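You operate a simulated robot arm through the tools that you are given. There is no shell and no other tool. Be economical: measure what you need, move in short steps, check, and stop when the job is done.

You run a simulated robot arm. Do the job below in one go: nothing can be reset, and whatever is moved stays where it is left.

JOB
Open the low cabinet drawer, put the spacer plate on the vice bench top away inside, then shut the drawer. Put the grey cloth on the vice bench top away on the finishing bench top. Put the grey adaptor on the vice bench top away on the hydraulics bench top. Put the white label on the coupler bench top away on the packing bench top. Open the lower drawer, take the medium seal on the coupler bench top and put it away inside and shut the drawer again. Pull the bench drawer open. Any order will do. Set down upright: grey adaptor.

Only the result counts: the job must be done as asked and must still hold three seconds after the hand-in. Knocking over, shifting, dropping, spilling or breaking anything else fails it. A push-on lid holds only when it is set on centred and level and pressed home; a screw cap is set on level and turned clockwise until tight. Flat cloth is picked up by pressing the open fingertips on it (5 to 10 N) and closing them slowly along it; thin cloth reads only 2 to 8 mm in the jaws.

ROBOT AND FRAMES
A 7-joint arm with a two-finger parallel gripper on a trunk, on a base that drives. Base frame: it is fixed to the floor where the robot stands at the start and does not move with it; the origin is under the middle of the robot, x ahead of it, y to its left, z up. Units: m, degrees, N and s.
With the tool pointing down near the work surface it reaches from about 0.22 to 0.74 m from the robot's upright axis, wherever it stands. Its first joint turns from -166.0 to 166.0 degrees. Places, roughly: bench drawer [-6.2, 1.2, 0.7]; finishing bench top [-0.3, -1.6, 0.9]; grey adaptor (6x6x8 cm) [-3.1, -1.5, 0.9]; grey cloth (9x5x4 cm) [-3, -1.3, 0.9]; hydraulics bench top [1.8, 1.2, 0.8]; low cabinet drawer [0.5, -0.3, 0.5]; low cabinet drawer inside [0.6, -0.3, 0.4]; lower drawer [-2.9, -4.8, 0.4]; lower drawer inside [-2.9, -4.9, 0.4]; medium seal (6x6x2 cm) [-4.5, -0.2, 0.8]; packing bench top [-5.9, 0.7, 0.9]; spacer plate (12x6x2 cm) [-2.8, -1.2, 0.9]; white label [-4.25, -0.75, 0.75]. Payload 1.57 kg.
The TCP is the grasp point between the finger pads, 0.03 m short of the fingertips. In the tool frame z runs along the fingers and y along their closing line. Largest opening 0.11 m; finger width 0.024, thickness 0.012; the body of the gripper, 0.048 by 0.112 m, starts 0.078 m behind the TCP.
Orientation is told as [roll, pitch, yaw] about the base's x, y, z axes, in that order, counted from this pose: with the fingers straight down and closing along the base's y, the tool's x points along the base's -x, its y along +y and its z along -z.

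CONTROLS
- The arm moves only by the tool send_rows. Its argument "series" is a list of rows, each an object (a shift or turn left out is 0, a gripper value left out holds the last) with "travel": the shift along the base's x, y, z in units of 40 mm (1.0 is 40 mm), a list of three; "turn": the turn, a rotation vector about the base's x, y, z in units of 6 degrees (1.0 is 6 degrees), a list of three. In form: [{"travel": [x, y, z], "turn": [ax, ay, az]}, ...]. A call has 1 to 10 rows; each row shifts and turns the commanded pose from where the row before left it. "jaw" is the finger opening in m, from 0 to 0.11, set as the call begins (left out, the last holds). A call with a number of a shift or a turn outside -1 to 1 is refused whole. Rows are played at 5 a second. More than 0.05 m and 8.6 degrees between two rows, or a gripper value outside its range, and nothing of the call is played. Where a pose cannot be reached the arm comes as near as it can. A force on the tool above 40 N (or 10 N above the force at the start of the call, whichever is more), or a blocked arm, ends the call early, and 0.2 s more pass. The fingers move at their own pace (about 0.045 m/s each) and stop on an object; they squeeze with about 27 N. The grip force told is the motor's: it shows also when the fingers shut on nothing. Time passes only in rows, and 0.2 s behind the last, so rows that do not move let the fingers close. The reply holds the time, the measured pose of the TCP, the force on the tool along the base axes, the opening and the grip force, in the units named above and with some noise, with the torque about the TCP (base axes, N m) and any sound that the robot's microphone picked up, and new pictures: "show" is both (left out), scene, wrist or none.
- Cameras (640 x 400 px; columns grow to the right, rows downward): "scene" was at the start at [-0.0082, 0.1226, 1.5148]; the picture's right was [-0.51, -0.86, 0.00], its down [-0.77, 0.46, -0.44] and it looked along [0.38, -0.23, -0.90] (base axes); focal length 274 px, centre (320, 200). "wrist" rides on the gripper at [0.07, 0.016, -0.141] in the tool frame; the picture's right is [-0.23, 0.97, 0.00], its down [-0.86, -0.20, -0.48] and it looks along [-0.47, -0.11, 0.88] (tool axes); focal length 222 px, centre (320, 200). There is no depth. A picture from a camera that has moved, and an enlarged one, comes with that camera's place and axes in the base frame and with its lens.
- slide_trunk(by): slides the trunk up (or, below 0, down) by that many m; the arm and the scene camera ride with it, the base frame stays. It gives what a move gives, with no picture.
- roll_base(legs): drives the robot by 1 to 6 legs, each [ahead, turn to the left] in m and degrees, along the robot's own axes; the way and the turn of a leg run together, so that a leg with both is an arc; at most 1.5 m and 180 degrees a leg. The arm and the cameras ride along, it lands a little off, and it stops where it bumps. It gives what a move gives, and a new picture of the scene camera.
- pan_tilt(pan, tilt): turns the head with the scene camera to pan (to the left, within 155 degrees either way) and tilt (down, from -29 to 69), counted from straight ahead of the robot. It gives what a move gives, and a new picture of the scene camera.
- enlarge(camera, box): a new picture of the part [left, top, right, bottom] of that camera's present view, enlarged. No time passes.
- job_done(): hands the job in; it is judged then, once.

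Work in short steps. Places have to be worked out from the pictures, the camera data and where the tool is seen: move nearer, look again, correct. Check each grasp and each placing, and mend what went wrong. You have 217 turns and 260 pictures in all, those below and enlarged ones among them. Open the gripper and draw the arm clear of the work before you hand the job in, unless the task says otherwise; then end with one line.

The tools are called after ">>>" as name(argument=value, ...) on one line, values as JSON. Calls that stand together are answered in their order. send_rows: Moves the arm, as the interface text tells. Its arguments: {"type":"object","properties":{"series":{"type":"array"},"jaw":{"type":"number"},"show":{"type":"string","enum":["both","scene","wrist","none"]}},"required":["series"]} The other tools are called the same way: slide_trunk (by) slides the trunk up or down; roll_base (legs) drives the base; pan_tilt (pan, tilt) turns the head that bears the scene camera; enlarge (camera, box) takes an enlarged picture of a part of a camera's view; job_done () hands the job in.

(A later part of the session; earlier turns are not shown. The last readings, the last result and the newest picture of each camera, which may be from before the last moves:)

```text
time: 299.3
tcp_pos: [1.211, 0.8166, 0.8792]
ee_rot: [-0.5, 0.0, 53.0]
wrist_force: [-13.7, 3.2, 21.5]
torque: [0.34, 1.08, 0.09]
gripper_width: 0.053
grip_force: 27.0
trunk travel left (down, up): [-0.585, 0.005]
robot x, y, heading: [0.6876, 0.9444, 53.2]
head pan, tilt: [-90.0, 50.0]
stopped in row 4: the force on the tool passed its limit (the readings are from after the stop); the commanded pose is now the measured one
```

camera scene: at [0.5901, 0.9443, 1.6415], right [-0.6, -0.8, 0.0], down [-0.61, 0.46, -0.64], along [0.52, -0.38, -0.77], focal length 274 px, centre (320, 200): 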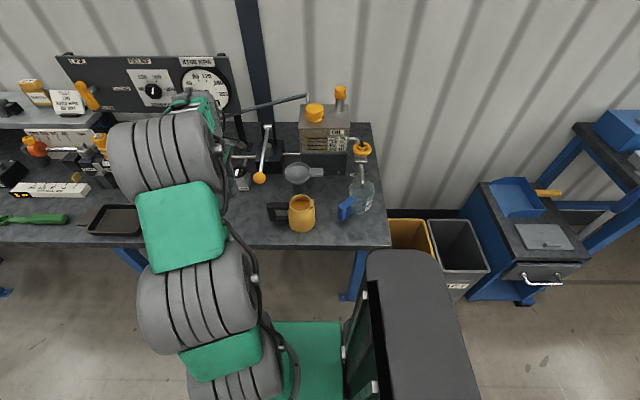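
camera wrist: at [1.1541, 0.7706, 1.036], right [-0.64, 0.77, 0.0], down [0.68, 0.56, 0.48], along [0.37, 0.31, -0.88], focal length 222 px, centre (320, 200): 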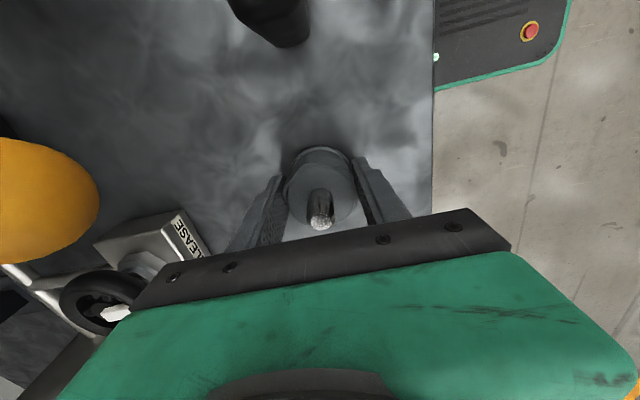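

Contact at the bench (≈0.84). Ease up 1 mm, release, and rise.

>>> send_rows(series=[{"travel": [0, 0, 0.04], "turn": [0.03, 0.07, 0]}, {}], show="none")

>>> send_rows(series=[{}, {}], jaw=0.08, show="wrist")

>>> send_rows(series=[{"travel": [0, 0, 0.6]}, {"travel": [0, 0, 1]}, {"travel": [0, 0, 1]}, {"travel": [0, 0, 1]}, {"travel": [0, 0, 0.5]}, {}], show="wrist")

```text
time: 299.9
tcp_pos: [1.2128, 0.8161, 0.8791]
ee_rot: [0.0, 0.0, 52.8]
wrist_force: [-5.9, 1.0, 9.6]
torque: [0.18, 0.44, 0.04]
gripper_width: 0.0526
grip_force: 26.8
trunk travel left (down, up): [-0.585, 0.005]
robot x, y, heading: [0.6882, 0.9482, 53.4]
head pan, tilt: [-90.0, 50.0]
```

```text
time: 300.5
tcp_pos: [1.213, 0.8157, 0.8797]
ee_rot: [-0.1, -0.2, 52.9]
wrist_force: [-1.1, -0.1, 7.5]
torque: [-0.2, -0.19, -0.07]
gripper_width: 0.0796
grip_force: 0.1
trunk travel left (down, up): [-0.585, 0.005]
robot x, y, heading: [0.6904, 0.9443, 53.1]
head pan, tilt: [-90.0, 50.0]
camera wrist: at [1.1578, 0.7693, 1.0219], right [-0.64, 0.77, 0.0], down [0.68, 0.56, 0.48], along [0.37, 0.31, -0.88], focal length 222 px, centre (320, 200)
```

wrist: 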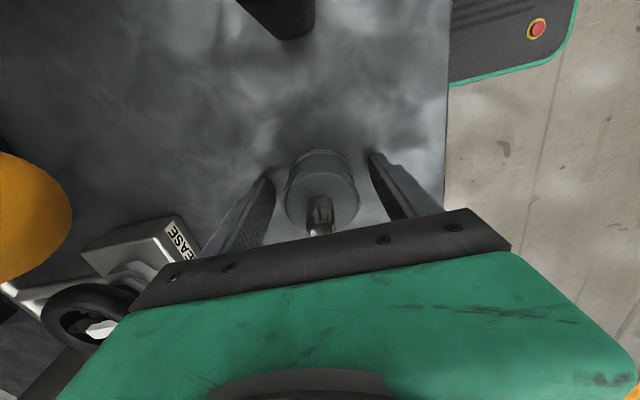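

```text
time: 301.9
tcp_pos: [1.2108, 0.8163, 1.0439]
ee_rot: [0.0, 0.0, 52.8]
wrist_force: [1.0, 0.9, -0.3]
torque: [0.01, 0.03, -0.02]
gripper_width: 0.0798
grip_force: 0.0
trunk travel left (down, up): [-0.585, 0.005]
robot x, y, heading: [0.6884, 0.9448, 53.4]
head pan, tilt: [-90.0, 50.0]
camera wrist: at [1.1571, 0.769, 1.1868], right [-0.64, 0.77, 0.0], down [0.68, 0.56, 0.48], along [0.37, 0.31, -0.88], focal length 222 px, centre (320, 200)
```

wrist: 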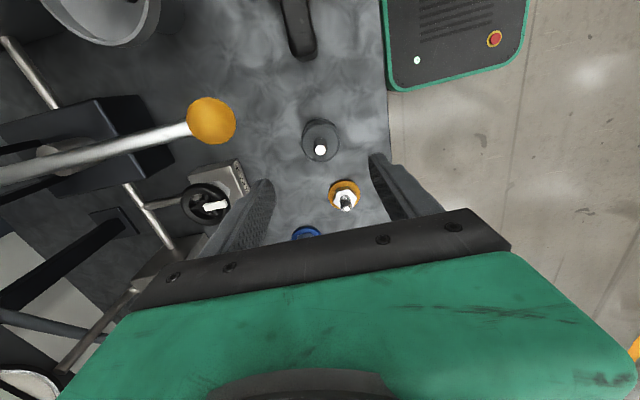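

Adaptor stands upright and free. Tuck the arm and reverse down the aisle toward the lower drawer.

>>> send_rows(series=[{"travel": [-0.56, 0.965, 0]}, {"travel": [-0.56, 0.965, 0]}, {"travel": [-0.56, 0.965, 0]}, {"travel": [-0.56, 0.965, 0]}, {"travel": [-0.56, 0.965, 0]}, {"travel": [-0.56, 0.965, 0]}, {"travel": [-0.56, 0.965, 0]}, {"travel": [-0.56, 0.965, 0]}, {"travel": [-0.56, 0.965, 0]}, {"travel": [-0.56, 0.965, 0]}], show="none")

>>> send_rows(series=[{"travel": [-0.56, 0.965, 0]}, {"travel": [-0.56, 0.965, 0]}, {}], show="none")

>>> roll_base(legs=[[-1.45, 0], [-1.45, 0], [-1.45, 0], [-1.45, 0]])

>>> pan_tilt(pan=-120, tilt=40)

```text
time: 304.1
tcp_pos: [0.9864, 1.2023, 1.0424]
ee_rot: [0.0, 0.0, 52.8]
wrist_force: [-0.5, 0.4, -0.5]
torque: [-0.01, 0.01, -0.04]
gripper_width: 0.08
grip_force: 0.2
trunk travel left (down, up): [-0.585, 0.005]
robot x, y, heading: [0.6894, 0.9445, 53.5]
head pan, tilt: [-90.0, 50.0]
```

```text
time: 304.9
tcp_pos: [0.9416, 1.2772, 1.043]
ee_rot: [0.1, 0.1, 52.8]
wrist_force: [0.6, -0.1, 0.8]
torque: [-0.01, 0.01, -0.03]
gripper_width: 0.0802
grip_force: 0.1
trunk travel left (down, up): [-0.585, 0.005]
robot x, y, heading: [0.6901, 0.9433, 53.4]
head pan, tilt: [-90.0, 50.0]
```

```text
time: 332.6
tcp_pos: [-2.5847, -3.3354, 1.0434]
ee_rot: [0.1, 0.0, 52.7]
wrist_force: [-0.5, 0.1, -0.3]
torque: [0.05, 0.0, -0.02]
gripper_width: 0.0801
grip_force: 0.0
trunk travel left (down, up): [-0.585, 0.005]
robot x, y, heading: [-2.8376, -3.6659, 53.2]
head pan, tilt: [-90.0, 50.0]
camera scene: at [-2.9372, -3.6678, 1.6415], right [-0.6, -0.8, 0.0], down [-0.61, 0.46, -0.64], along [0.52, -0.38, -0.77], focal length 274 px, centre (320, 200)
```

scene: 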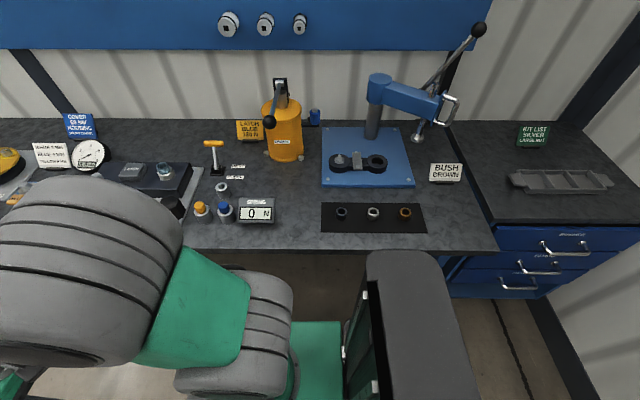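

```text
time: 333.5
tcp_pos: [-2.5834, -3.3361, 1.043]
ee_rot: [0.2, -0.1, 52.7]
wrist_force: [-0.4, 0.1, -0.3]
torque: [-0.01, 0.0, -0.01]
gripper_width: 0.0801
grip_force: 0.2
trunk travel left (down, up): [-0.585, 0.005]
robot x, y, heading: [-2.8362, -3.6643, 53.3]
head pan, tilt: [-120.0, 40.0]
camera scene: at [-2.9652, -3.6997, 1.6556], right [-0.92, -0.4, 0.0], down [-0.25, 0.59, -0.77], along [0.3, -0.7, -0.64], focal length 274 px, centre (320, 200)
```

scene: 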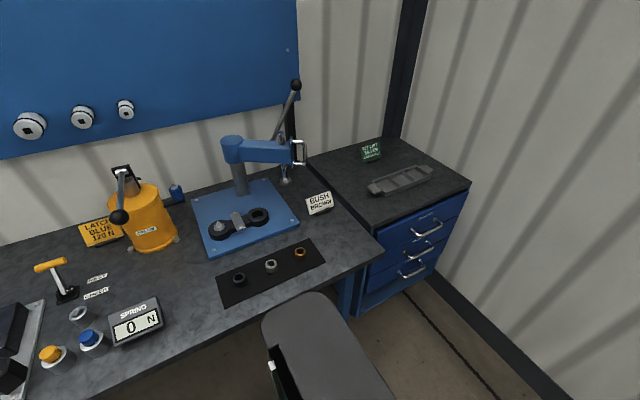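

The drawer unit has three drawers; enlarge to read labels.

>>> enlarge(camera="scene", box=[340, 140, 480, 320])

```text
2.22 times, centred on (410, 230) of scene
camera zoom: at [-2.9652, -3.6997, 1.6556], right [-0.92, -0.4, 0.0], down [-0.25, 0.59, -0.77], along [0.3, -0.7, -0.64], focal length 610 px, centre (120, 133)
```

zoom: 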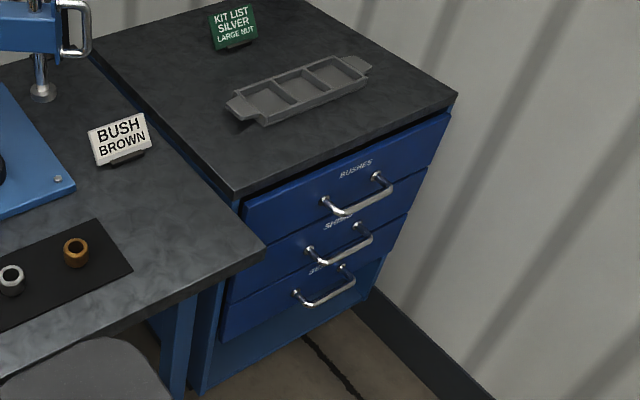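

The bottom (seals) drawer's handle is ≈(-3.07,-4.72,0.41); upper handles overhang, so I'll grasp it with the tool horizontal. Position facing the unit, ~0.8 m from the handle.

>>> roll_base(legs=[[-0.88, 0], [0, -90], [-0.37, 0]])

>>> pan_tilt(pan=-15, tilt=45)

```text
time: 343.9
tcp_pos: [-3.3257, -4.3903, 1.0438]
ee_rot: [0.1, 0.0, -34.9]
wrist_force: [0.4, -0.4, 0.2]
torque: [-0.01, -0.04, -0.01]
gripper_width: 0.0797
grip_force: 0.1
trunk travel left (down, up): [-0.585, 0.005]
robot x, y, heading: [-3.6667, -4.1505, -34.4]
head pan, tilt: [-120.0, 40.0]
camera scene: at [-3.7074, -4.0269, 1.6556], right [-0.43, 0.9, 0.0], down [0.58, 0.28, -0.77], along [-0.69, -0.33, -0.64], focal length 274 px, centre (320, 200)
```

scene: 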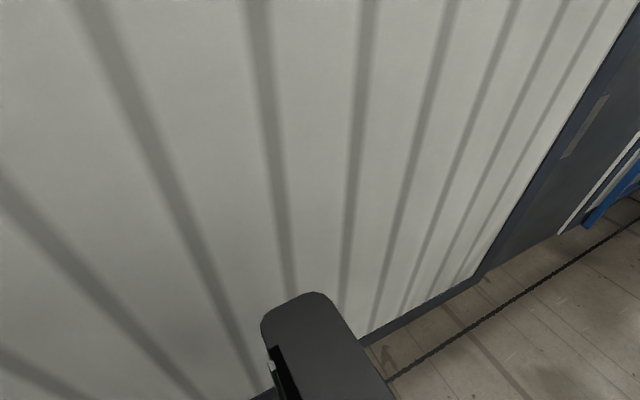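

```text
time: 345.7
tcp_pos: [-3.3252, -4.3918, 1.043]
ee_rot: [0.1, 0.0, -34.9]
wrist_force: [-0.3, 0.6, 0.4]
torque: [-0.01, 0.01, -0.02]
gripper_width: 0.0799
grip_force: 0.0
trunk travel left (down, up): [-0.585, 0.005]
robot x, y, heading: [-3.6672, -4.1502, -34.3]
head pan, tilt: [-15.0, 45.0]
camera scene: at [-3.5774, -4.0522, 1.6484], right [-0.76, -0.65, 0.0], down [-0.46, 0.54, -0.71], along [0.46, -0.54, -0.71], focal length 274 px, centre (320, 200)
```

scene: 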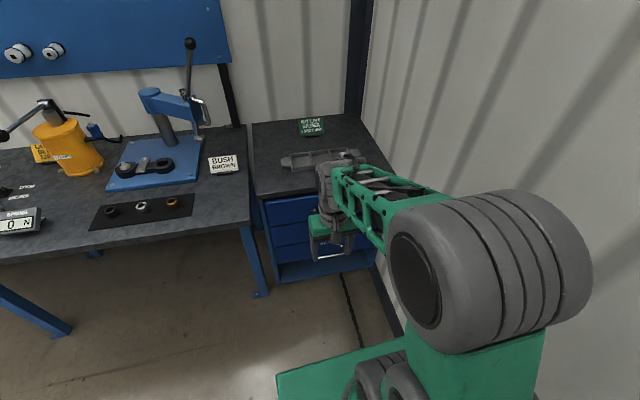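

Facing the unit at the right distance. Lower the trunk, then rotate the tool to horizontal (pointing into the unit, closing vertically) while advancing.

>>> slide_trunk(by=-0.45)

>>> send_rows(series=[{"travel": [0.19, -0.35, -0.25], "turn": [-0.945, -0.168, 0.65]}, {"travel": [0.19, -0.35, -0.25], "turn": [-0.945, -0.168, 0.65]}, {"travel": [0.19, -0.35, -0.25], "turn": [-0.945, -0.168, 0.65]}, {"travel": [0.19, -0.35, -0.25], "turn": [-0.945, -0.168, 0.65]}, {"travel": [0.19, -0.35, -0.25], "turn": [-0.945, -0.168, 0.65]}, {"travel": [0.19, -0.35, -0.25], "turn": [-0.945, -0.168, 0.65]}, {"travel": [0.19, -0.35, -0.25], "turn": [-0.945, -0.168, 0.65]}, {"travel": [0.19, -0.35, -0.25], "turn": [-0.945, -0.168, 0.65]}, {}], show="scene")

```text
refused: -0.45 is not a number from -0.4 to 0.4
```

```text
time: 347.7
tcp_pos: [-3.2666, -4.5062, 0.9626]
ee_rot: [-41.9, -19.9, 5.8]
wrist_force: [0.2, 0.1, 0.1]
torque: [-0.02, -0.02, 0.01]
gripper_width: 0.0801
grip_force: 0.1
trunk travel left (down, up): [-0.585, 0.005]
robot x, y, heading: [-3.6671, -4.1494, -34.2]
head pan, tilt: [-15.0, 45.0]
camera scene: at [-3.5773, -4.0522, 1.6484], right [-0.76, -0.65, 0.0], down [-0.46, 0.54, -0.71], along [0.46, -0.54, -0.71], focal length 274 px, centre (320, 200)
```

scene: 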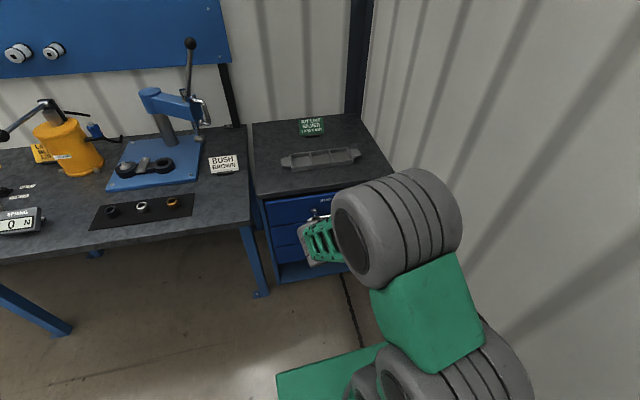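

Trunk moves are limited to 0.4 m; slide 0.40 now and continue the rotation.

>>> slide_trunk(by=-0.4)

>>> send_rows(series=[{"travel": [0.19, -0.35, -0.3], "turn": [-0.945, -0.168, 0.65]}, {"travel": [0.19, -0.35, -0.3], "turn": [-0.945, -0.168, 0.65]}, {"travel": [0.19, -0.35, -0.3], "turn": [-0.945, -0.168, 0.65]}, {"travel": [0.19, -0.35, -0.3], "turn": [-0.945, -0.168, 0.65]}, {"travel": [0.19, -0.35, -0.3], "turn": [-0.945, -0.168, 0.65]}, {"travel": [0, 0, -0.3], "turn": [-0.945, -0.168, 0.65]}, {"travel": [0, 0, -0.3], "turn": [-0.945, -0.168, 0.65]}, {"travel": [0, 0, -0.3], "turn": [-0.945, -0.168, 0.65]}, {"travel": [0, 0, 0], "turn": [-0.945, -0.168, 0.65]}, {}], show="both")

```text
time: 351.5
tcp_pos: [-3.2673, -4.5048, 0.5636]
ee_rot: [-41.7, -20.0, 5.7]
wrist_force: [0.2, 0.3, -0.4]
torque: [0.01, -0.01, -0.01]
gripper_width: 0.0801
grip_force: 0.1
trunk travel left (down, up): [-0.185, 0.405]
robot x, y, heading: [-3.6668, -4.1526, -34.3]
head pan, tilt: [-15.0, 45.0]
```

```text
time: 353.7
tcp_pos: [-3.227, -4.5743, 0.468]
ee_rot: [-90.6, -1.8, 53.4]
wrist_force: [0.4, 0.3, 0.0]
torque: [0.02, 0.01, 0.0]
gripper_width: 0.0799
grip_force: 0.2
trunk travel left (down, up): [-0.185, 0.405]
robot x, y, heading: [-3.6635, -4.1514, -34.3]
head pan, tilt: [-15.0, 45.0]
camera scene: at [-3.5774, -4.0522, 1.2484], right [-0.76, -0.65, 0.0], down [-0.46, 0.54, -0.71], along [0.46, -0.54, -0.71], focal length 274 px, centre (320, 200)
camera wrist: at [-3.3816, -4.5466, 0.4481], right [0.16, 0.2, -0.97], down [0.12, 0.97, 0.22], along [0.98, -0.15, 0.13], focal length 222 px, centre (320, 200)
```

scene: 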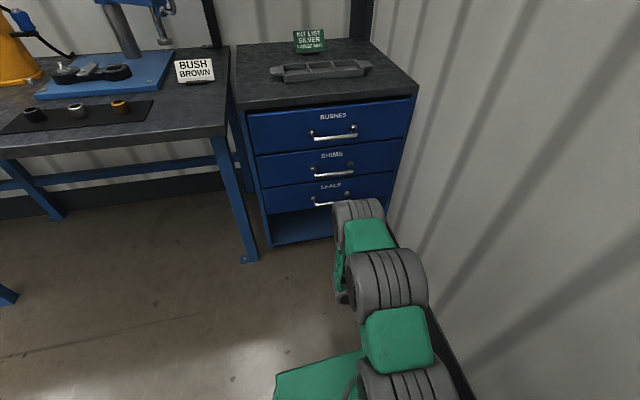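
wrist: 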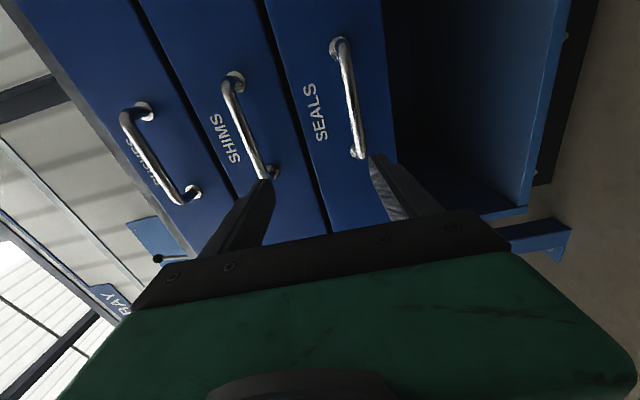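

SEALS is the lower drawer; its bar is at ≈(-3.068,-4.725,0.411). Align height and lateral position, then advance on it.

>>> send_rows(series=[{"travel": [-0.2, -0.26, -0.72]}, {"travel": [-0.2, -0.26, -0.72]}, {"travel": [0.8, -0.6, 0]}, {"travel": [0.8, -0.6, 0]}, {"travel": [0.8, -0.6, 0]}, {"travel": [0.8, -0.6, 0]}, {}], jaw=0.07, show="wrist")

```text
time: 355.3
tcp_pos: [-3.2029, -4.6157, 0.422]
ee_rot: [-90.5, -1.9, 53.1]
wrist_force: [0.2, 0.8, -0.1]
torque: [0.01, 0.0, -0.01]
gripper_width: 0.07
grip_force: 0.1
out of reach, approached as far as the arm can: row 3, 4, 5, 6
trunk travel left (down, up): [-0.185, 0.405]
robot x, y, heading: [-3.6665, -4.1501, -34.5]
head pan, tilt: [-15.0, 45.0]
camera wrist: at [-3.3579, -4.5873, 0.4035], right [0.16, 0.2, -0.97], down [0.12, 0.97, 0.22], along [0.98, -0.15, 0.13], focal length 222 px, centre (320, 200)
```

wrist: 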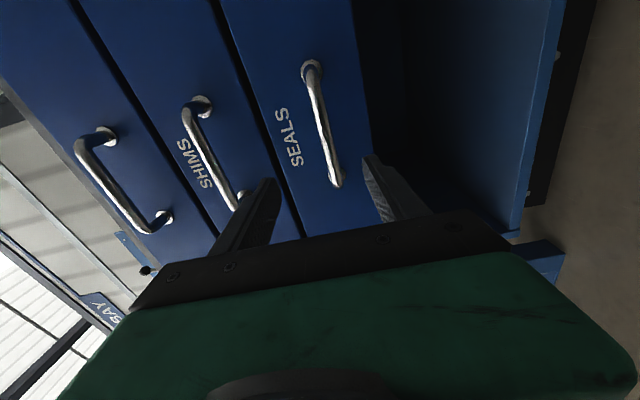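

The horizontal reach ends here, so I close the remaining gap with the base: forward 0.14 m.

>>> send_rows(series=[{"travel": [0, 0, -0.2]}], show="none")

>>> roll_base(legs=[[0.12, 0]])

>>> send_rows(series=[{}], show="wrist")

```text
time: 355.7
tcp_pos: [-3.2065, -4.6155, 0.4151]
ee_rot: [-90.5, -1.8, 53.4]
wrist_force: [0.3, 0.3, 0.1]
torque: [-0.03, -0.03, -0.01]
gripper_width: 0.0701
grip_force: 0.0
trunk travel left (down, up): [-0.185, 0.405]
robot x, y, heading: [-3.6628, -4.1508, -34.2]
head pan, tilt: [-15.0, 45.0]
```

```text
time: 357.0
tcp_pos: [-3.1046, -4.6827, 0.4157]
ee_rot: [-90.6, -1.8, 53.4]
wrist_force: [-0.6, 1.0, -0.3]
torque: [0.0, 0.0, 0.02]
gripper_width: 0.07
grip_force: 0.0
trunk travel left (down, up): [-0.185, 0.405]
robot x, y, heading: [-3.5675, -4.2183, -34.3]
head pan, tilt: [-15.0, 45.0]
camera scene: at [-3.4784, -4.1197, 1.2484], right [-0.76, -0.65, 0.0], down [-0.46, 0.54, -0.71], along [0.46, -0.54, -0.71], focal length 274 px, centre (320, 200)
```

scene: 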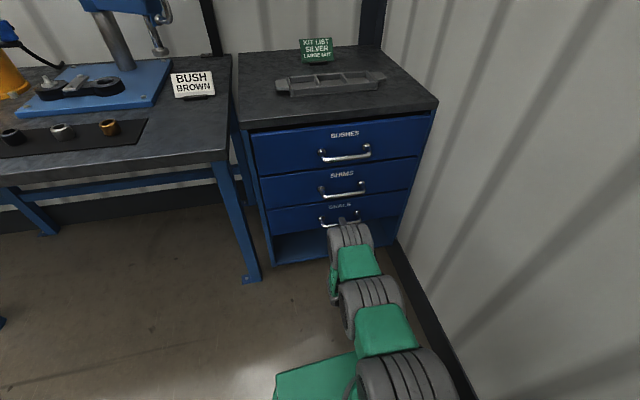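

```text
time: 357.4
tcp_pos: [-3.106, -4.6829, 0.4158]
ee_rot: [-90.7, -1.8, 53.3]
wrist_force: [0.4, 0.4, 0.0]
torque: [0.03, -0.01, 0.03]
gripper_width: 0.0702
grip_force: 0.1
trunk travel left (down, up): [-0.185, 0.405]
robot x, y, heading: [-3.568, -4.2213, -34.8]
head pan, tilt: [-15.0, 45.0]
camera wrist: at [-3.2599, -4.654, 0.3959], right [0.16, 0.2, -0.97], down [0.12, 0.97, 0.22], along [0.98, -0.15, 0.13], focal length 222 px, centre (320, 200)
```

wrist: 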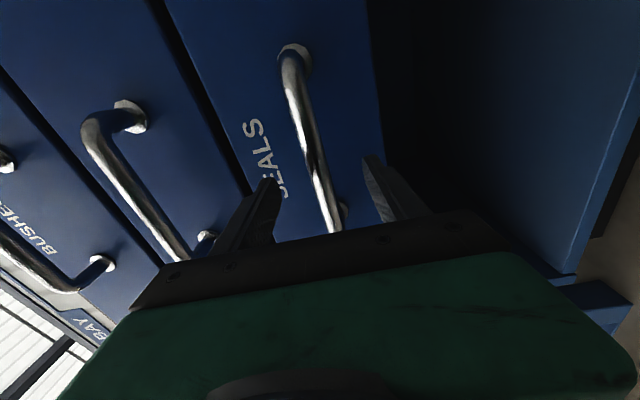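

Bar lines up between the fingers; advance 4.5 cm more with the base, then close.

>>> roll_base(legs=[[0.045, 0]])

>>> send_rows(series=[{}, {}, {}, {}, {}], jaw=0.0, show="wrist")

```text
time: 358.3
tcp_pos: [-3.0681, -4.7076, 0.4145]
ee_rot: [-90.7, -1.7, 53.3]
wrist_force: [-0.2, 0.3, 0.1]
torque: [0.0, 0.01, 0.0]
gripper_width: 0.0701
grip_force: 0.1
trunk travel left (down, up): [-0.185, 0.405]
robot x, y, heading: [-3.5296, -4.2433, -34.1]
head pan, tilt: [-15.0, 45.0]
camera scene: at [-3.4409, -4.1453, 1.2484], right [-0.76, -0.65, 0.0], down [-0.46, 0.54, -0.71], along [0.46, -0.54, -0.71], focal length 274 px, centre (320, 200)
```

scene: 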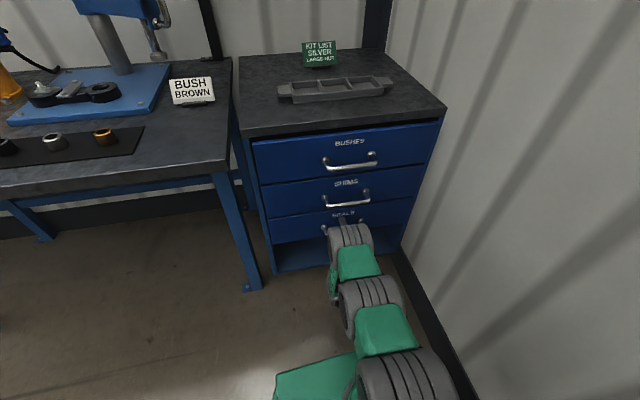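

```text
time: 359.5
tcp_pos: [-3.0687, -4.7069, 0.416]
ee_rot: [-90.7, -1.8, 53.4]
wrist_force: [-0.2, 0.1, -0.4]
torque: [-0.57, 0.41, 0.05]
gripper_width: 0.0186
grip_force: 31.5
trunk travel left (down, up): [-0.185, 0.405]
robot x, y, heading: [-3.5296, -4.2463, -34.2]
head pan, tilt: [-15.0, 45.0]
camera wrist: at [-3.2226, -4.6795, 0.3958], right [0.16, 0.2, -0.97], down [0.12, 0.97, 0.22], along [0.98, -0.15, 0.13], focal length 222 px, centre (320, 200)
```

wrist: 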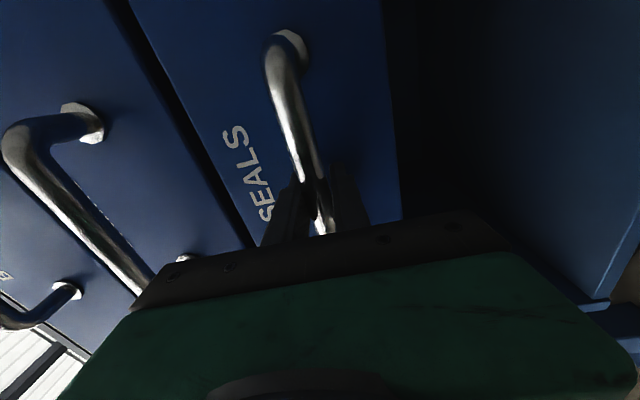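

Gripped (18.6 mm). Pull out by reversing the base 0.12, check, then more.

>>> roll_base(legs=[[-0.12, 0]])

>>> roll_base(legs=[[-0.11, 0]])

```text
time: 360.7
tcp_pos: [-3.1651, -4.6405, 0.4152]
ee_rot: [-90.6, -1.8, 53.4]
wrist_force: [14.3, 18.8, -1.1]
torque: [-0.64, 0.47, 0.04]
gripper_width: 0.0181
grip_force: 32.7
trunk travel left (down, up): [-0.185, 0.405]
robot x, y, heading: [-3.6238, -4.1763, -34.2]
head pan, tilt: [-15.0, 45.0]
camera scene: at [-3.5382, -4.0779, 1.2483], right [-0.76, -0.65, 0.0], down [-0.46, 0.53, -0.71], along [0.46, -0.54, -0.71], focal length 274 px, centre (320, 200)
```

scene: 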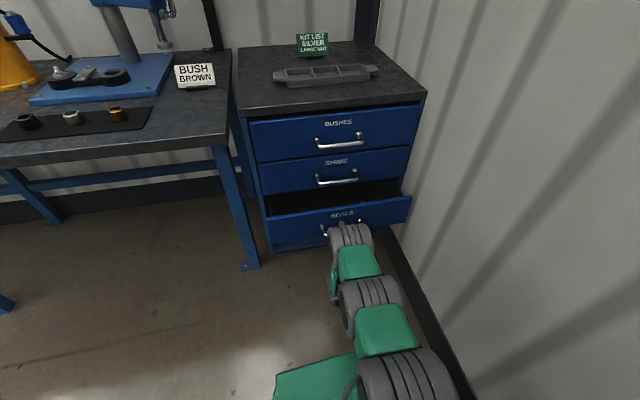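

```text
time: 361.9
tcp_pos: [-3.2548, -4.5786, 0.4157]
ee_rot: [-90.7, -1.8, 53.5]
wrist_force: [15.6, 19.0, -2.0]
torque: [-0.65, 0.45, -0.02]
gripper_width: 0.0182
grip_force: 32.2
trunk travel left (down, up): [-0.185, 0.405]
robot x, y, heading: [-3.7183, -4.1161, -33.9]
head pan, tilt: [-15.0, 45.0]
camera scene: at [-3.6282, -4.017, 1.2483], right [-0.76, -0.65, 0.0], down [-0.46, 0.53, -0.71], along [0.46, -0.53, -0.71], focal length 274 px, centre (320, 200)
```

scene: 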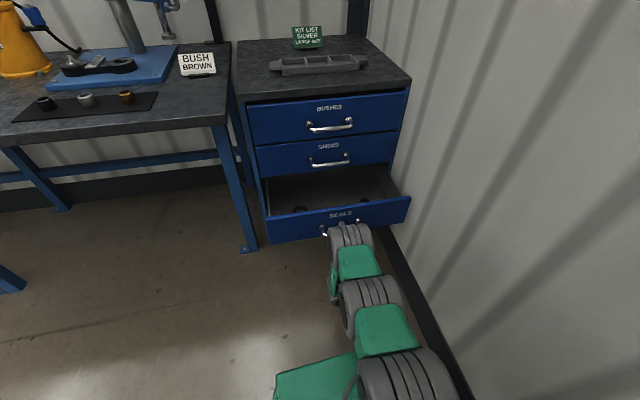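

Drawer is open ~0.23 m. Release and back away.

>>> send_rows(series=[{}, {}, {}], jaw=0.08, show="none")

>>> roll_base(legs=[[-0.12, 0]])

>>> slide_trunk(by=0.35)

>>> pan_tilt(pan=-10, tilt=45)

```text
time: 362.7
tcp_pos: [-3.2548, -4.5796, 0.4146]
ee_rot: [-90.7, -1.8, 53.5]
wrist_force: [1.4, 0.0, 0.9]
torque: [-0.03, -0.01, 0.04]
gripper_width: 0.0801
grip_force: 0.0
trunk travel left (down, up): [-0.185, 0.405]
robot x, y, heading: [-3.717, -4.1229, -34.2]
head pan, tilt: [-15.0, 45.0]
```

```text
time: 363.9
tcp_pos: [-3.3551, -4.512, 0.4157]
ee_rot: [-90.6, -1.7, 53.5]
wrist_force: [0.3, 0.3, -0.1]
torque: [-0.01, 0.01, 0.02]
gripper_width: 0.0799
grip_force: 0.1
trunk travel left (down, up): [-0.185, 0.405]
robot x, y, heading: [-3.8206, -4.0469, -34.1]
head pan, tilt: [-15.0, 45.0]
camera scene: at [-3.7292, -3.9498, 1.2484], right [-0.76, -0.65, 0.0], down [-0.46, 0.53, -0.71], along [0.46, -0.53, -0.71], focal length 274 px, centre (320, 200)
```

scene: 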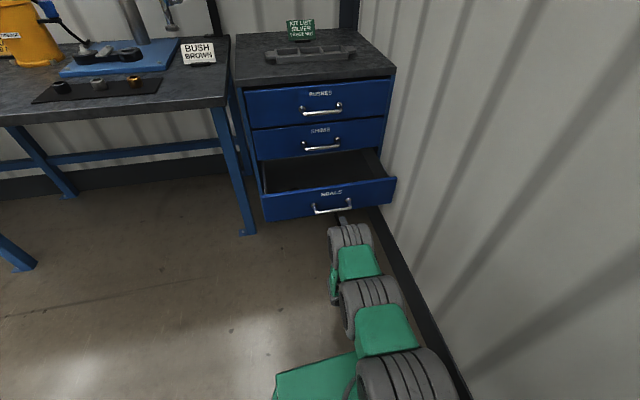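

```text
time: 367.3
tcp_pos: [-3.3554, -4.5108, 0.7667]
ee_rot: [-90.6, -1.9, 53.4]
wrist_force: [0.6, 0.2, 0.5]
torque: [0.0, -0.02, 0.03]
gripper_width: 0.0804
grip_force: 0.0
trunk travel left (down, up): [-0.535, 0.055]
robot x, y, heading: [-3.8197, -4.0511, -34.2]
head pan, tilt: [-15.0, 45.0]
```

```text
time: 368.0
tcp_pos: [-3.3556, -4.5108, 0.7658]
ee_rot: [-90.6, -1.7, 53.5]
wrist_force: [-0.7, 0.7, 0.7]
torque: [0.01, -0.04, 0.03]
gripper_width: 0.0802
grip_force: 0.1
trunk travel left (down, up): [-0.535, 0.055]
robot x, y, heading: [-3.8207, -4.0485, -34.2]
head pan, tilt: [-10.0, 45.0]
camera scene: at [-3.724, -3.9449, 1.5984], right [-0.7, -0.72, 0.0], down [-0.51, 0.49, -0.71], along [0.51, -0.49, -0.71], focal length 274 px, centre (320, 200)
```

scene: 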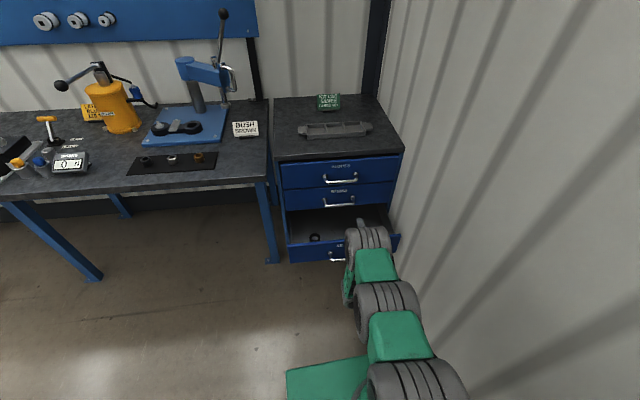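

Seals drawer open with a seal inside. Rotate the tool back to pointing down and tuck.

>>> send_rows(series=[{"travel": [-0.29, 0.2, 0.4], "turn": [0.945, 0.168, -0.65]}, {"travel": [-0.29, 0.2, 0.4], "turn": [0.945, 0.168, -0.65]}, {"travel": [-0.29, 0.2, 0.4], "turn": [0.945, 0.168, -0.65]}, {"travel": [-0.29, 0.2, 0.4], "turn": [0.945, 0.168, -0.65]}, {"travel": [-0.29, 0.2, 0.4], "turn": [0.945, 0.168, -0.65]}, {"travel": [-0.29, 0.2, 0.4], "turn": [0.945, 0.168, -0.65]}, {"travel": [-0.29, 0.2, 0.4], "turn": [0.945, 0.168, -0.65]}, {"travel": [-0.29, 0.2, 0.4], "turn": [0.945, 0.168, -0.65]}, {"travel": [-0.29, 0.2, 0.4], "turn": [0.945, 0.168, -0.65]}], show="none")

>>> send_rows(series=[{"travel": [-0.29, 0.2, 0.4], "turn": [0.945, 0.168, -0.65]}, {"travel": [-0.29, 0.2, 0.4], "turn": [0.945, 0.168, -0.65]}, {"travel": [-0.29, 0.2, 0.4], "turn": [0.945, 0.168, -0.65]}, {"travel": [-0.29, 0.2, 0.4], "turn": [0.945, 0.168, -0.65]}, {"travel": [-0.29, 0.2, 0.4], "turn": [0.945, 0.168, -0.65]}, {"travel": [-0.29, 0.2, 0.4], "turn": [0.945, 0.168, -0.65]}, {"travel": [-0.29, 0.2, 0.4], "turn": [0.945, 0.168, -0.65]}, {"travel": [-0.29, 0.2, 0.4], "turn": [0.945, 0.168, -0.65]}, {}], show="scene")

```text
time: 370.0
tcp_pos: [-3.456, -4.4438, 0.8957]
ee_rot: [-41.7, -20.0, 5.7]
wrist_force: [-0.4, 0.1, 0.7]
torque: [0.0, -0.02, 0.01]
gripper_width: 0.0801
grip_force: 0.0
out of reach, approached as far as the arm can: row 3, 4
trunk travel left (down, up): [-0.535, 0.055]
robot x, y, heading: [-3.8196, -4.0489, -34.3]
head pan, tilt: [-10.0, 45.0]
```

```text
time: 372.0
tcp_pos: [-3.5471, -4.3792, 1.0231]
ee_rot: [0.0, -0.2, -34.9]
wrist_force: [-0.4, 0.8, 0.3]
torque: [-0.02, 0.0, -0.03]
gripper_width: 0.08
grip_force: 0.1
trunk travel left (down, up): [-0.535, 0.055]
robot x, y, heading: [-3.8184, -4.051, -34.2]
head pan, tilt: [-10.0, 45.0]
camera scene: at [-3.7242, -3.9449, 1.5984], right [-0.7, -0.72, 0.0], down [-0.51, 0.49, -0.71], along [0.51, -0.49, -0.71], focal length 274 px, centre (320, 200)
```

scene: 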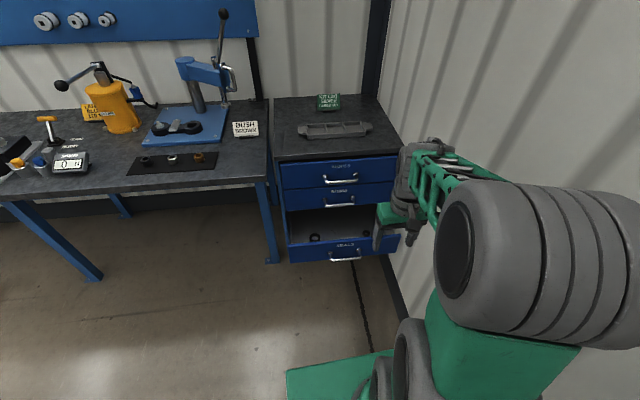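

Now head to the coupler bench: up the aisle, then along the front of it.

>>> roll_base(legs=[[0, 87], [1.17, 0], [1.17, 0], [1.16, 0], [0, 90]])

>>> pan_tilt(pan=25, tilt=25)

```text
time: 396.6
tcp_pos: [-2.1129, -0.806, 1.0222]
ee_rot: [-0.1, -0.3, 145.2]
wrist_force: [0.7, 0.1, 0.0]
torque: [-0.04, 0.01, 0.0]
gripper_width: 0.0799
grip_force: 0.0
trunk travel left (down, up): [-0.535, 0.055]
robot x, y, heading: [-1.8417, -1.1371, 146.2]
head pan, tilt: [-10.0, 45.0]
camera scene: at [-1.9388, -1.2421, 1.5984], right [0.7, 0.72, 0.0], down [0.51, -0.49, -0.71], along [-0.51, 0.49, -0.71], focal length 274 px, centre (320, 200)
```

scene: 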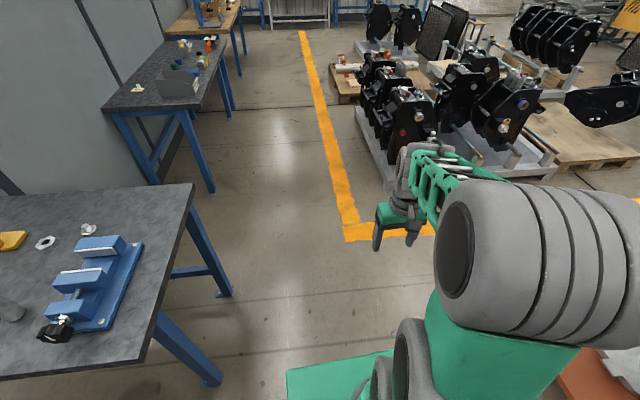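

```text
time: 397.6
tcp_pos: [-2.113, -0.8068, 1.0233]
ee_rot: [0.0, -0.2, 145.2]
wrist_force: [0.8, -0.2, -0.5]
torque: [0.03, 0.01, -0.01]
gripper_width: 0.0799
grip_force: 0.0
trunk travel left (down, up): [-0.535, 0.055]
robot x, y, heading: [-1.8393, -1.1385, 145.7]
head pan, tilt: [25.0, 25.0]
camera scene: at [-1.9713, -1.284, 1.6289], right [0.16, 0.99, 0.0], down [0.42, -0.07, -0.91], along [-0.89, 0.14, -0.42], focal length 274 px, centre (320, 200)
```

scene: 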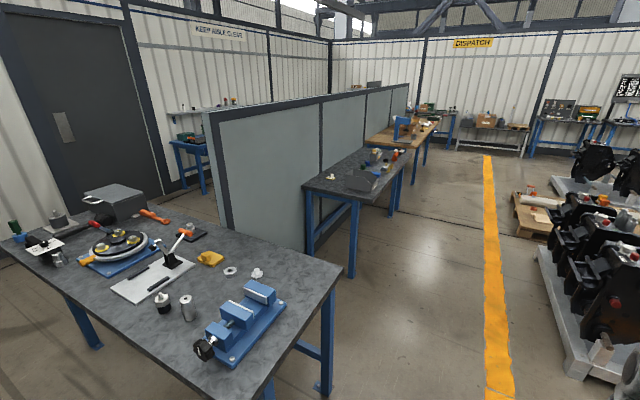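

Continue to in front of the coupler bench and face it.

>>> roll_base(legs=[[0, -3], [1.15, 0], [1.2, 0], [0, 90], [0.2, 0]])

>>> pan_tilt(pan=0, tilt=45)

```text
time: 414.6
tcp_pos: [-4.1755, -0.161, 1.023]
ee_rot: [0.0, -0.2, -127.8]
wrist_force: [1.0, -0.3, -1.1]
torque: [0.0, 0.02, 0.0]
gripper_width: 0.0801
grip_force: 0.0
trunk travel left (down, up): [-0.535, 0.055]
robot x, y, heading: [-3.8331, 0.092, -126.9]
head pan, tilt: [25.0, 25.0]
camera scene: at [-3.6945, -0.0425, 1.629], right [-0.98, 0.21, 0.0], down [0.09, 0.41, -0.91], along [-0.19, -0.89, -0.42], focal length 274 px, centre (320, 200)
```

scene: 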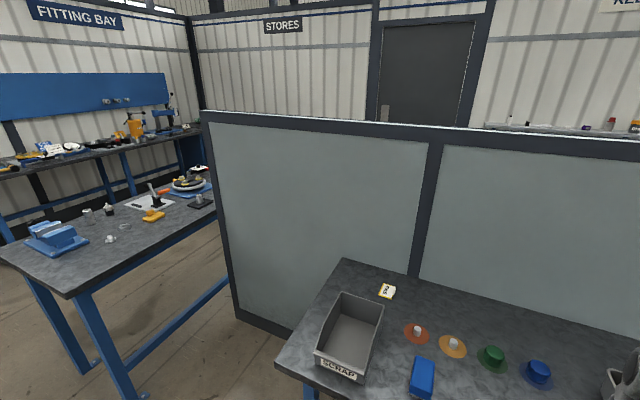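

```text
time: 415.4
tcp_pos: [-4.1757, -0.1613, 1.0224]
ee_rot: [0.0, -0.3, -127.7]
wrist_force: [-0.4, 0.1, 0.5]
torque: [0.03, -0.01, -0.02]
gripper_width: 0.08
grip_force: 0.1
trunk travel left (down, up): [-0.535, 0.055]
robot x, y, heading: [-3.8294, 0.0942, -126.9]
head pan, tilt: [0.0, 45.0]
camera scene: at [-3.7239, -0.0169, 1.5984], right [-0.8, 0.6, 0.0], down [0.42, 0.56, -0.71], along [-0.43, -0.57, -0.71], focal length 274 px, centre (320, 200)
```

scene: 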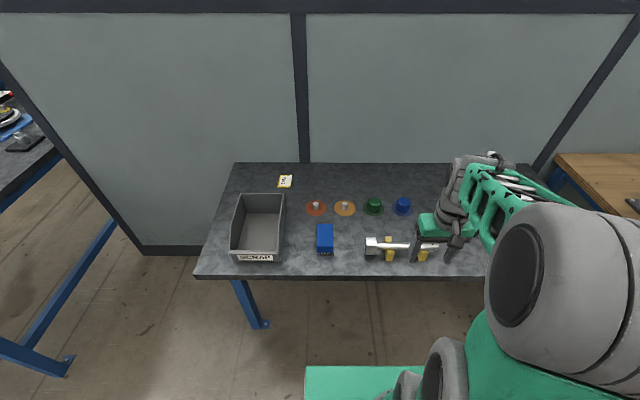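

Bench in view; the label is behind the scrap bin. The seal (≈(-4.5,-0.2)) is hidden by my gripper, so I move the wrist camera over it.

>>> send_rows(series=[{"travel": [-0.9, 0.1, 0]}, {"travel": [-0.9, 0.1, 0]}, {"travel": [-0.9, 0.1, 0]}, {"travel": [-0.9, 0.1, 0]}, {"travel": [-0.9, 0.1, 0]}, {"travel": [-0.9, 0.1, 0]}, {}], show="both")

```text
time: 417.1
tcp_pos: [-4.3911, -0.138, 1.0231]
ee_rot: [0.0, -0.2, -127.7]
wrist_force: [0.5, 0.1, -0.2]
torque: [0.0, 0.0, -0.02]
gripper_width: 0.08
grip_force: 0.0
trunk travel left (down, up): [-0.535, 0.055]
robot x, y, heading: [-3.8301, 0.0956, -127.1]
head pan, tilt: [0.0, 45.0]
camera scene: at [-3.7242, -0.0168, 1.5984], right [-0.8, 0.6, 0.0], down [0.43, 0.56, -0.71], along [-0.43, -0.56, -0.71], focal length 274 px, centre (320, 200)
camera wrist: at [-4.3347, -0.0928, 1.1653], right [0.63, -0.78, 0.0], down [-0.68, -0.55, 0.48], along [-0.37, -0.3, -0.88], focal length 222 px, centre (320, 200)
```

scene: 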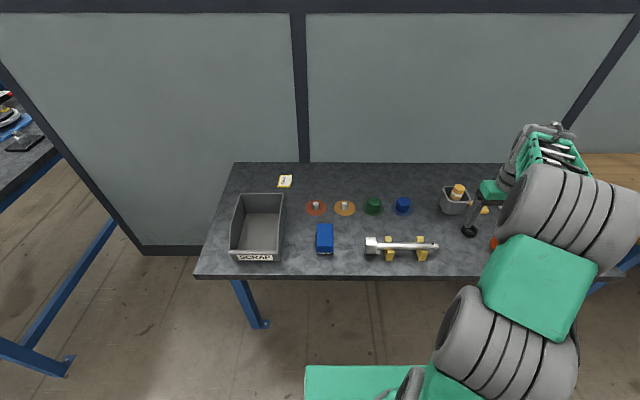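
wrist: 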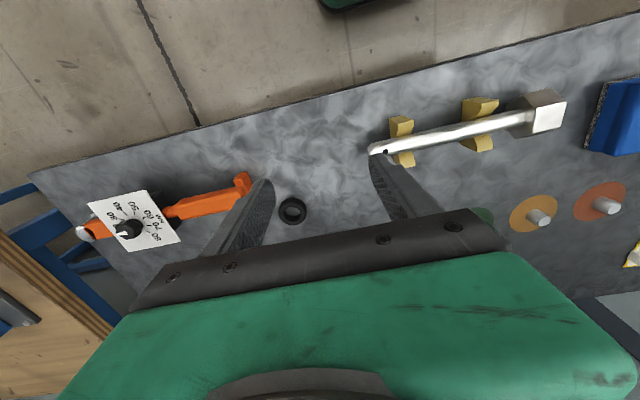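

The black ring at ≈(-4.55,-0.196) is the seal. Too far at present; drive 0.2 m forward and recheck.

>>> roll_base(legs=[[0.2, 0]])

>>> send_rows(series=[{"travel": [-0.3, 0.8, -0.5]}, {"travel": [-0.3, 0.8, -0.5]}, {"travel": [-0.3, 0.8, -0.5]}, {}], jaw=0.09, show="wrist")

```text
time: 418.6
tcp_pos: [-4.5086, -0.2959, 1.0237]
ee_rot: [0.0, -0.2, -127.7]
wrist_force: [0.6, 0.7, -0.4]
torque: [-0.02, -0.03, -0.02]
gripper_width: 0.0799
grip_force: 0.0
trunk travel left (down, up): [-0.535, 0.055]
robot x, y, heading: [-3.9527, -0.0642, -127.0]
head pan, tilt: [0.0, 45.0]
camera scene: at [-3.8429, -0.1747, 1.5984], right [-0.8, 0.6, 0.0], down [0.43, 0.57, -0.71], along [-0.42, -0.56, -0.71], focal length 274 px, centre (320, 200)
```

scene: 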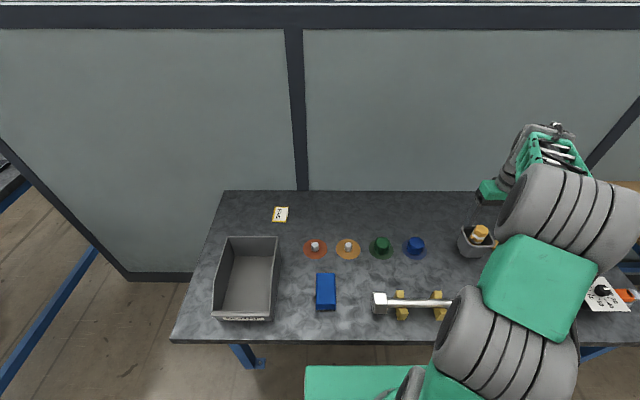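

```text
time: 419.6
tcp_pos: [-4.5447, -0.1993, 0.9643]
ee_rot: [0.0, -0.2, -127.7]
wrist_force: [0.5, 0.4, 0.9]
torque: [-0.03, -0.05, 0.03]
gripper_width: 0.0899
grip_force: 0.1
trunk travel left (down, up): [-0.535, 0.055]
robot x, y, heading: [-3.9529, -0.0646, -126.8]
head pan, tilt: [0.0, 45.0]
camera wrist: at [-4.4889, -0.1548, 1.1053], right [0.63, -0.78, 0.0], down [-0.68, -0.55, 0.48], along [-0.37, -0.31, -0.88], focal length 222 px, centre (320, 200)
```

wrist: 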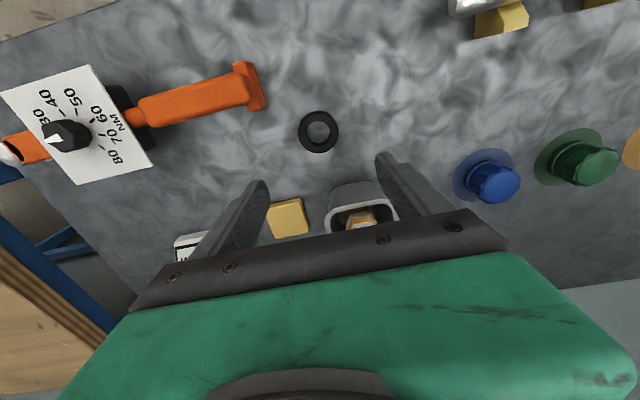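

Seal at ≈(-4.537,-0.195), top z≈0.80. Align and descend, stepping gently near the bench.

>>> send_rows(series=[{"travel": [0.19, 0.1, -0.8]}, {"travel": [0, 0, -0.8]}, {"travel": [0, 0, -0.8]}, {"travel": [0, 0, -0.8]}, {"travel": [0, 0, -0.1]}, {"travel": [0, 0, -0.1]}, {"travel": [0, 0, -0.1]}, {"travel": [0, 0, -0.1]}, {"travel": [0, 0, -0.1]}], show="wrist")

```text
time: 421.3
tcp_pos: [-4.5414, -0.194, 0.8305]
ee_rot: [-0.3, -0.6, -127.8]
wrist_force: [10.2, 4.3, 20.1]
torque: [-0.36, -1.31, 0.58]
gripper_width: 0.0951
grip_force: 3.1
trunk travel left (down, up): [-0.535, 0.055]
robot x, y, heading: [-3.9529, -0.0623, -127.3]
head pan, tilt: [0.0, 45.0]
stopped in row 8: the force on the tool passed its limit (the readings are from after the stop); the commanded pose is now the measured one
camera wrist: at [-4.483, -0.1496, 0.9714], right [0.63, -0.78, 0.0], down [-0.68, -0.55, 0.49], along [-0.38, -0.31, -0.87], focal length 222 px, centre (320, 200)
```

wrist: 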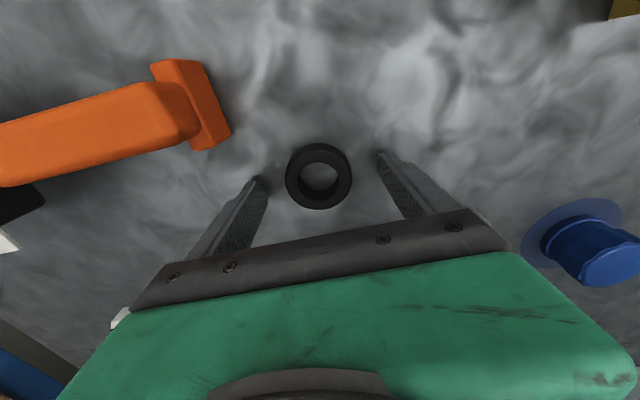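

Fingertips reached the bench (z≈0.80) with the seal between them. Ease up 4 mm and close.

>>> send_rows(series=[{"travel": [0, 0, 0.12], "turn": [0.02, 0.08, 0]}, {}, {}, {}, {}, {}], jaw=0.03, show="none")

>>> send_rows(series=[{"travel": [0, 0, 0.5]}, {"travel": [0, 0, 1]}, {"travel": [0, 0, 1]}, {"travel": [0, 0, 1]}, {"travel": [0, 0, 1]}, {}], show="wrist")

```text
time: 422.7
tcp_pos: [-4.542, -0.1961, 0.8328]
ee_rot: [-0.6, -0.7, -127.7]
wrist_force: [-0.3, -0.3, -0.6]
torque: [0.01, -0.03, -0.03]
gripper_width: 0.0494
grip_force: 26.6
trunk travel left (down, up): [-0.535, 0.055]
robot x, y, heading: [-3.9495, -0.0661, -127.0]
head pan, tilt: [0.0, 45.0]
```

```text
time: 424.1
tcp_pos: [-4.5442, -0.1945, 1.0114]
ee_rot: [-0.8, -0.7, -127.7]
wrist_force: [-0.5, -0.3, -0.4]
torque: [-0.02, 0.01, -0.01]
gripper_width: 0.0498
grip_force: 27.1
trunk travel left (down, up): [-0.535, 0.055]
robot x, y, heading: [-3.9487, -0.0632, -127.0]
head pan, tilt: [0.0, 45.0]
camera wrist: at [-4.4865, -0.1498, 1.1529], right [0.63, -0.78, -0.01], down [-0.67, -0.55, 0.49], along [-0.39, -0.3, -0.87], focal length 222 px, centre (320, 200)
```

wrist: 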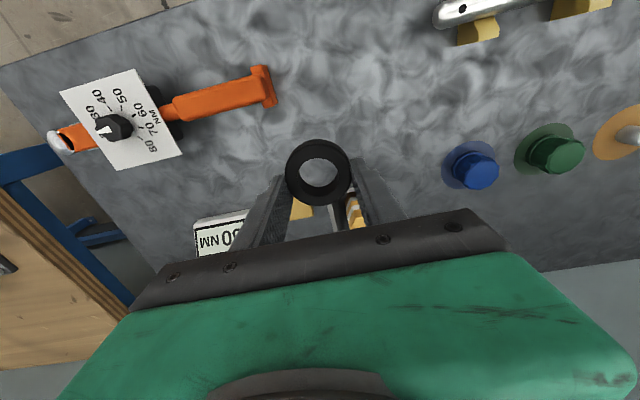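

Seal held. Tuck and drive back to the drawer unit.

>>> send_rows(series=[{"travel": [0.95, -0.56, 0.05], "turn": [0, -0.18, 0]}, {"travel": [0.95, -0.56, 0.05]}, {"travel": [0.95, -0.56, 0.05]}, {"travel": [0.95, -0.56, 0.05]}, {"travel": [0.95, -0.56, 0.05]}, {"travel": [0.95, -0.56, 0.05]}, {"travel": [0.95, -0.56, 0.05]}, {"travel": [0.95, -0.56, 0.05]}, {"travel": [0.95, -0.56, 0.05]}, {}], show="none")

>>> roll_base(legs=[[-0.38, 0], [0, 90], [1.25, 0], [1.25, 0], [0, 90]])

```text
time: 426.3
tcp_pos: [-4.1982, -0.3972, 1.0307]
ee_rot: [0.2, -0.1, -127.7]
wrist_force: [-0.9, 0.1, 1.0]
torque: [0.01, 0.0, -0.01]
gripper_width: 0.0497
grip_force: 26.5
trunk travel left (down, up): [-0.535, 0.055]
robot x, y, heading: [-3.949, -0.0609, -127.0]
head pan, tilt: [0.0, 45.0]
```

```text
time: 448.0
tcp_pos: [-1.5236, -0.9343, 1.0294]
ee_rot: [0.1, -0.1, 51.8]
wrist_force: [-0.1, 0.1, -0.4]
torque: [0.01, 0.01, -0.02]
gripper_width: 0.0489
grip_force: 27.4
trunk travel left (down, up): [-0.535, 0.055]
robot x, y, heading: [-1.7721, -1.2642, 52.4]
head pan, tilt: [0.0, 45.0]
camera scene: at [-1.8853, -1.1557, 1.5984], right [0.79, -0.61, 0.0], down [-0.43, -0.56, -0.71], along [0.43, 0.56, -0.71], focal length 274 px, centre (320, 200)
```

scene: 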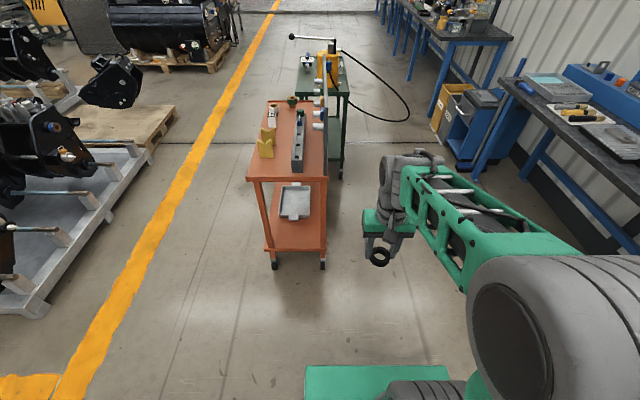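

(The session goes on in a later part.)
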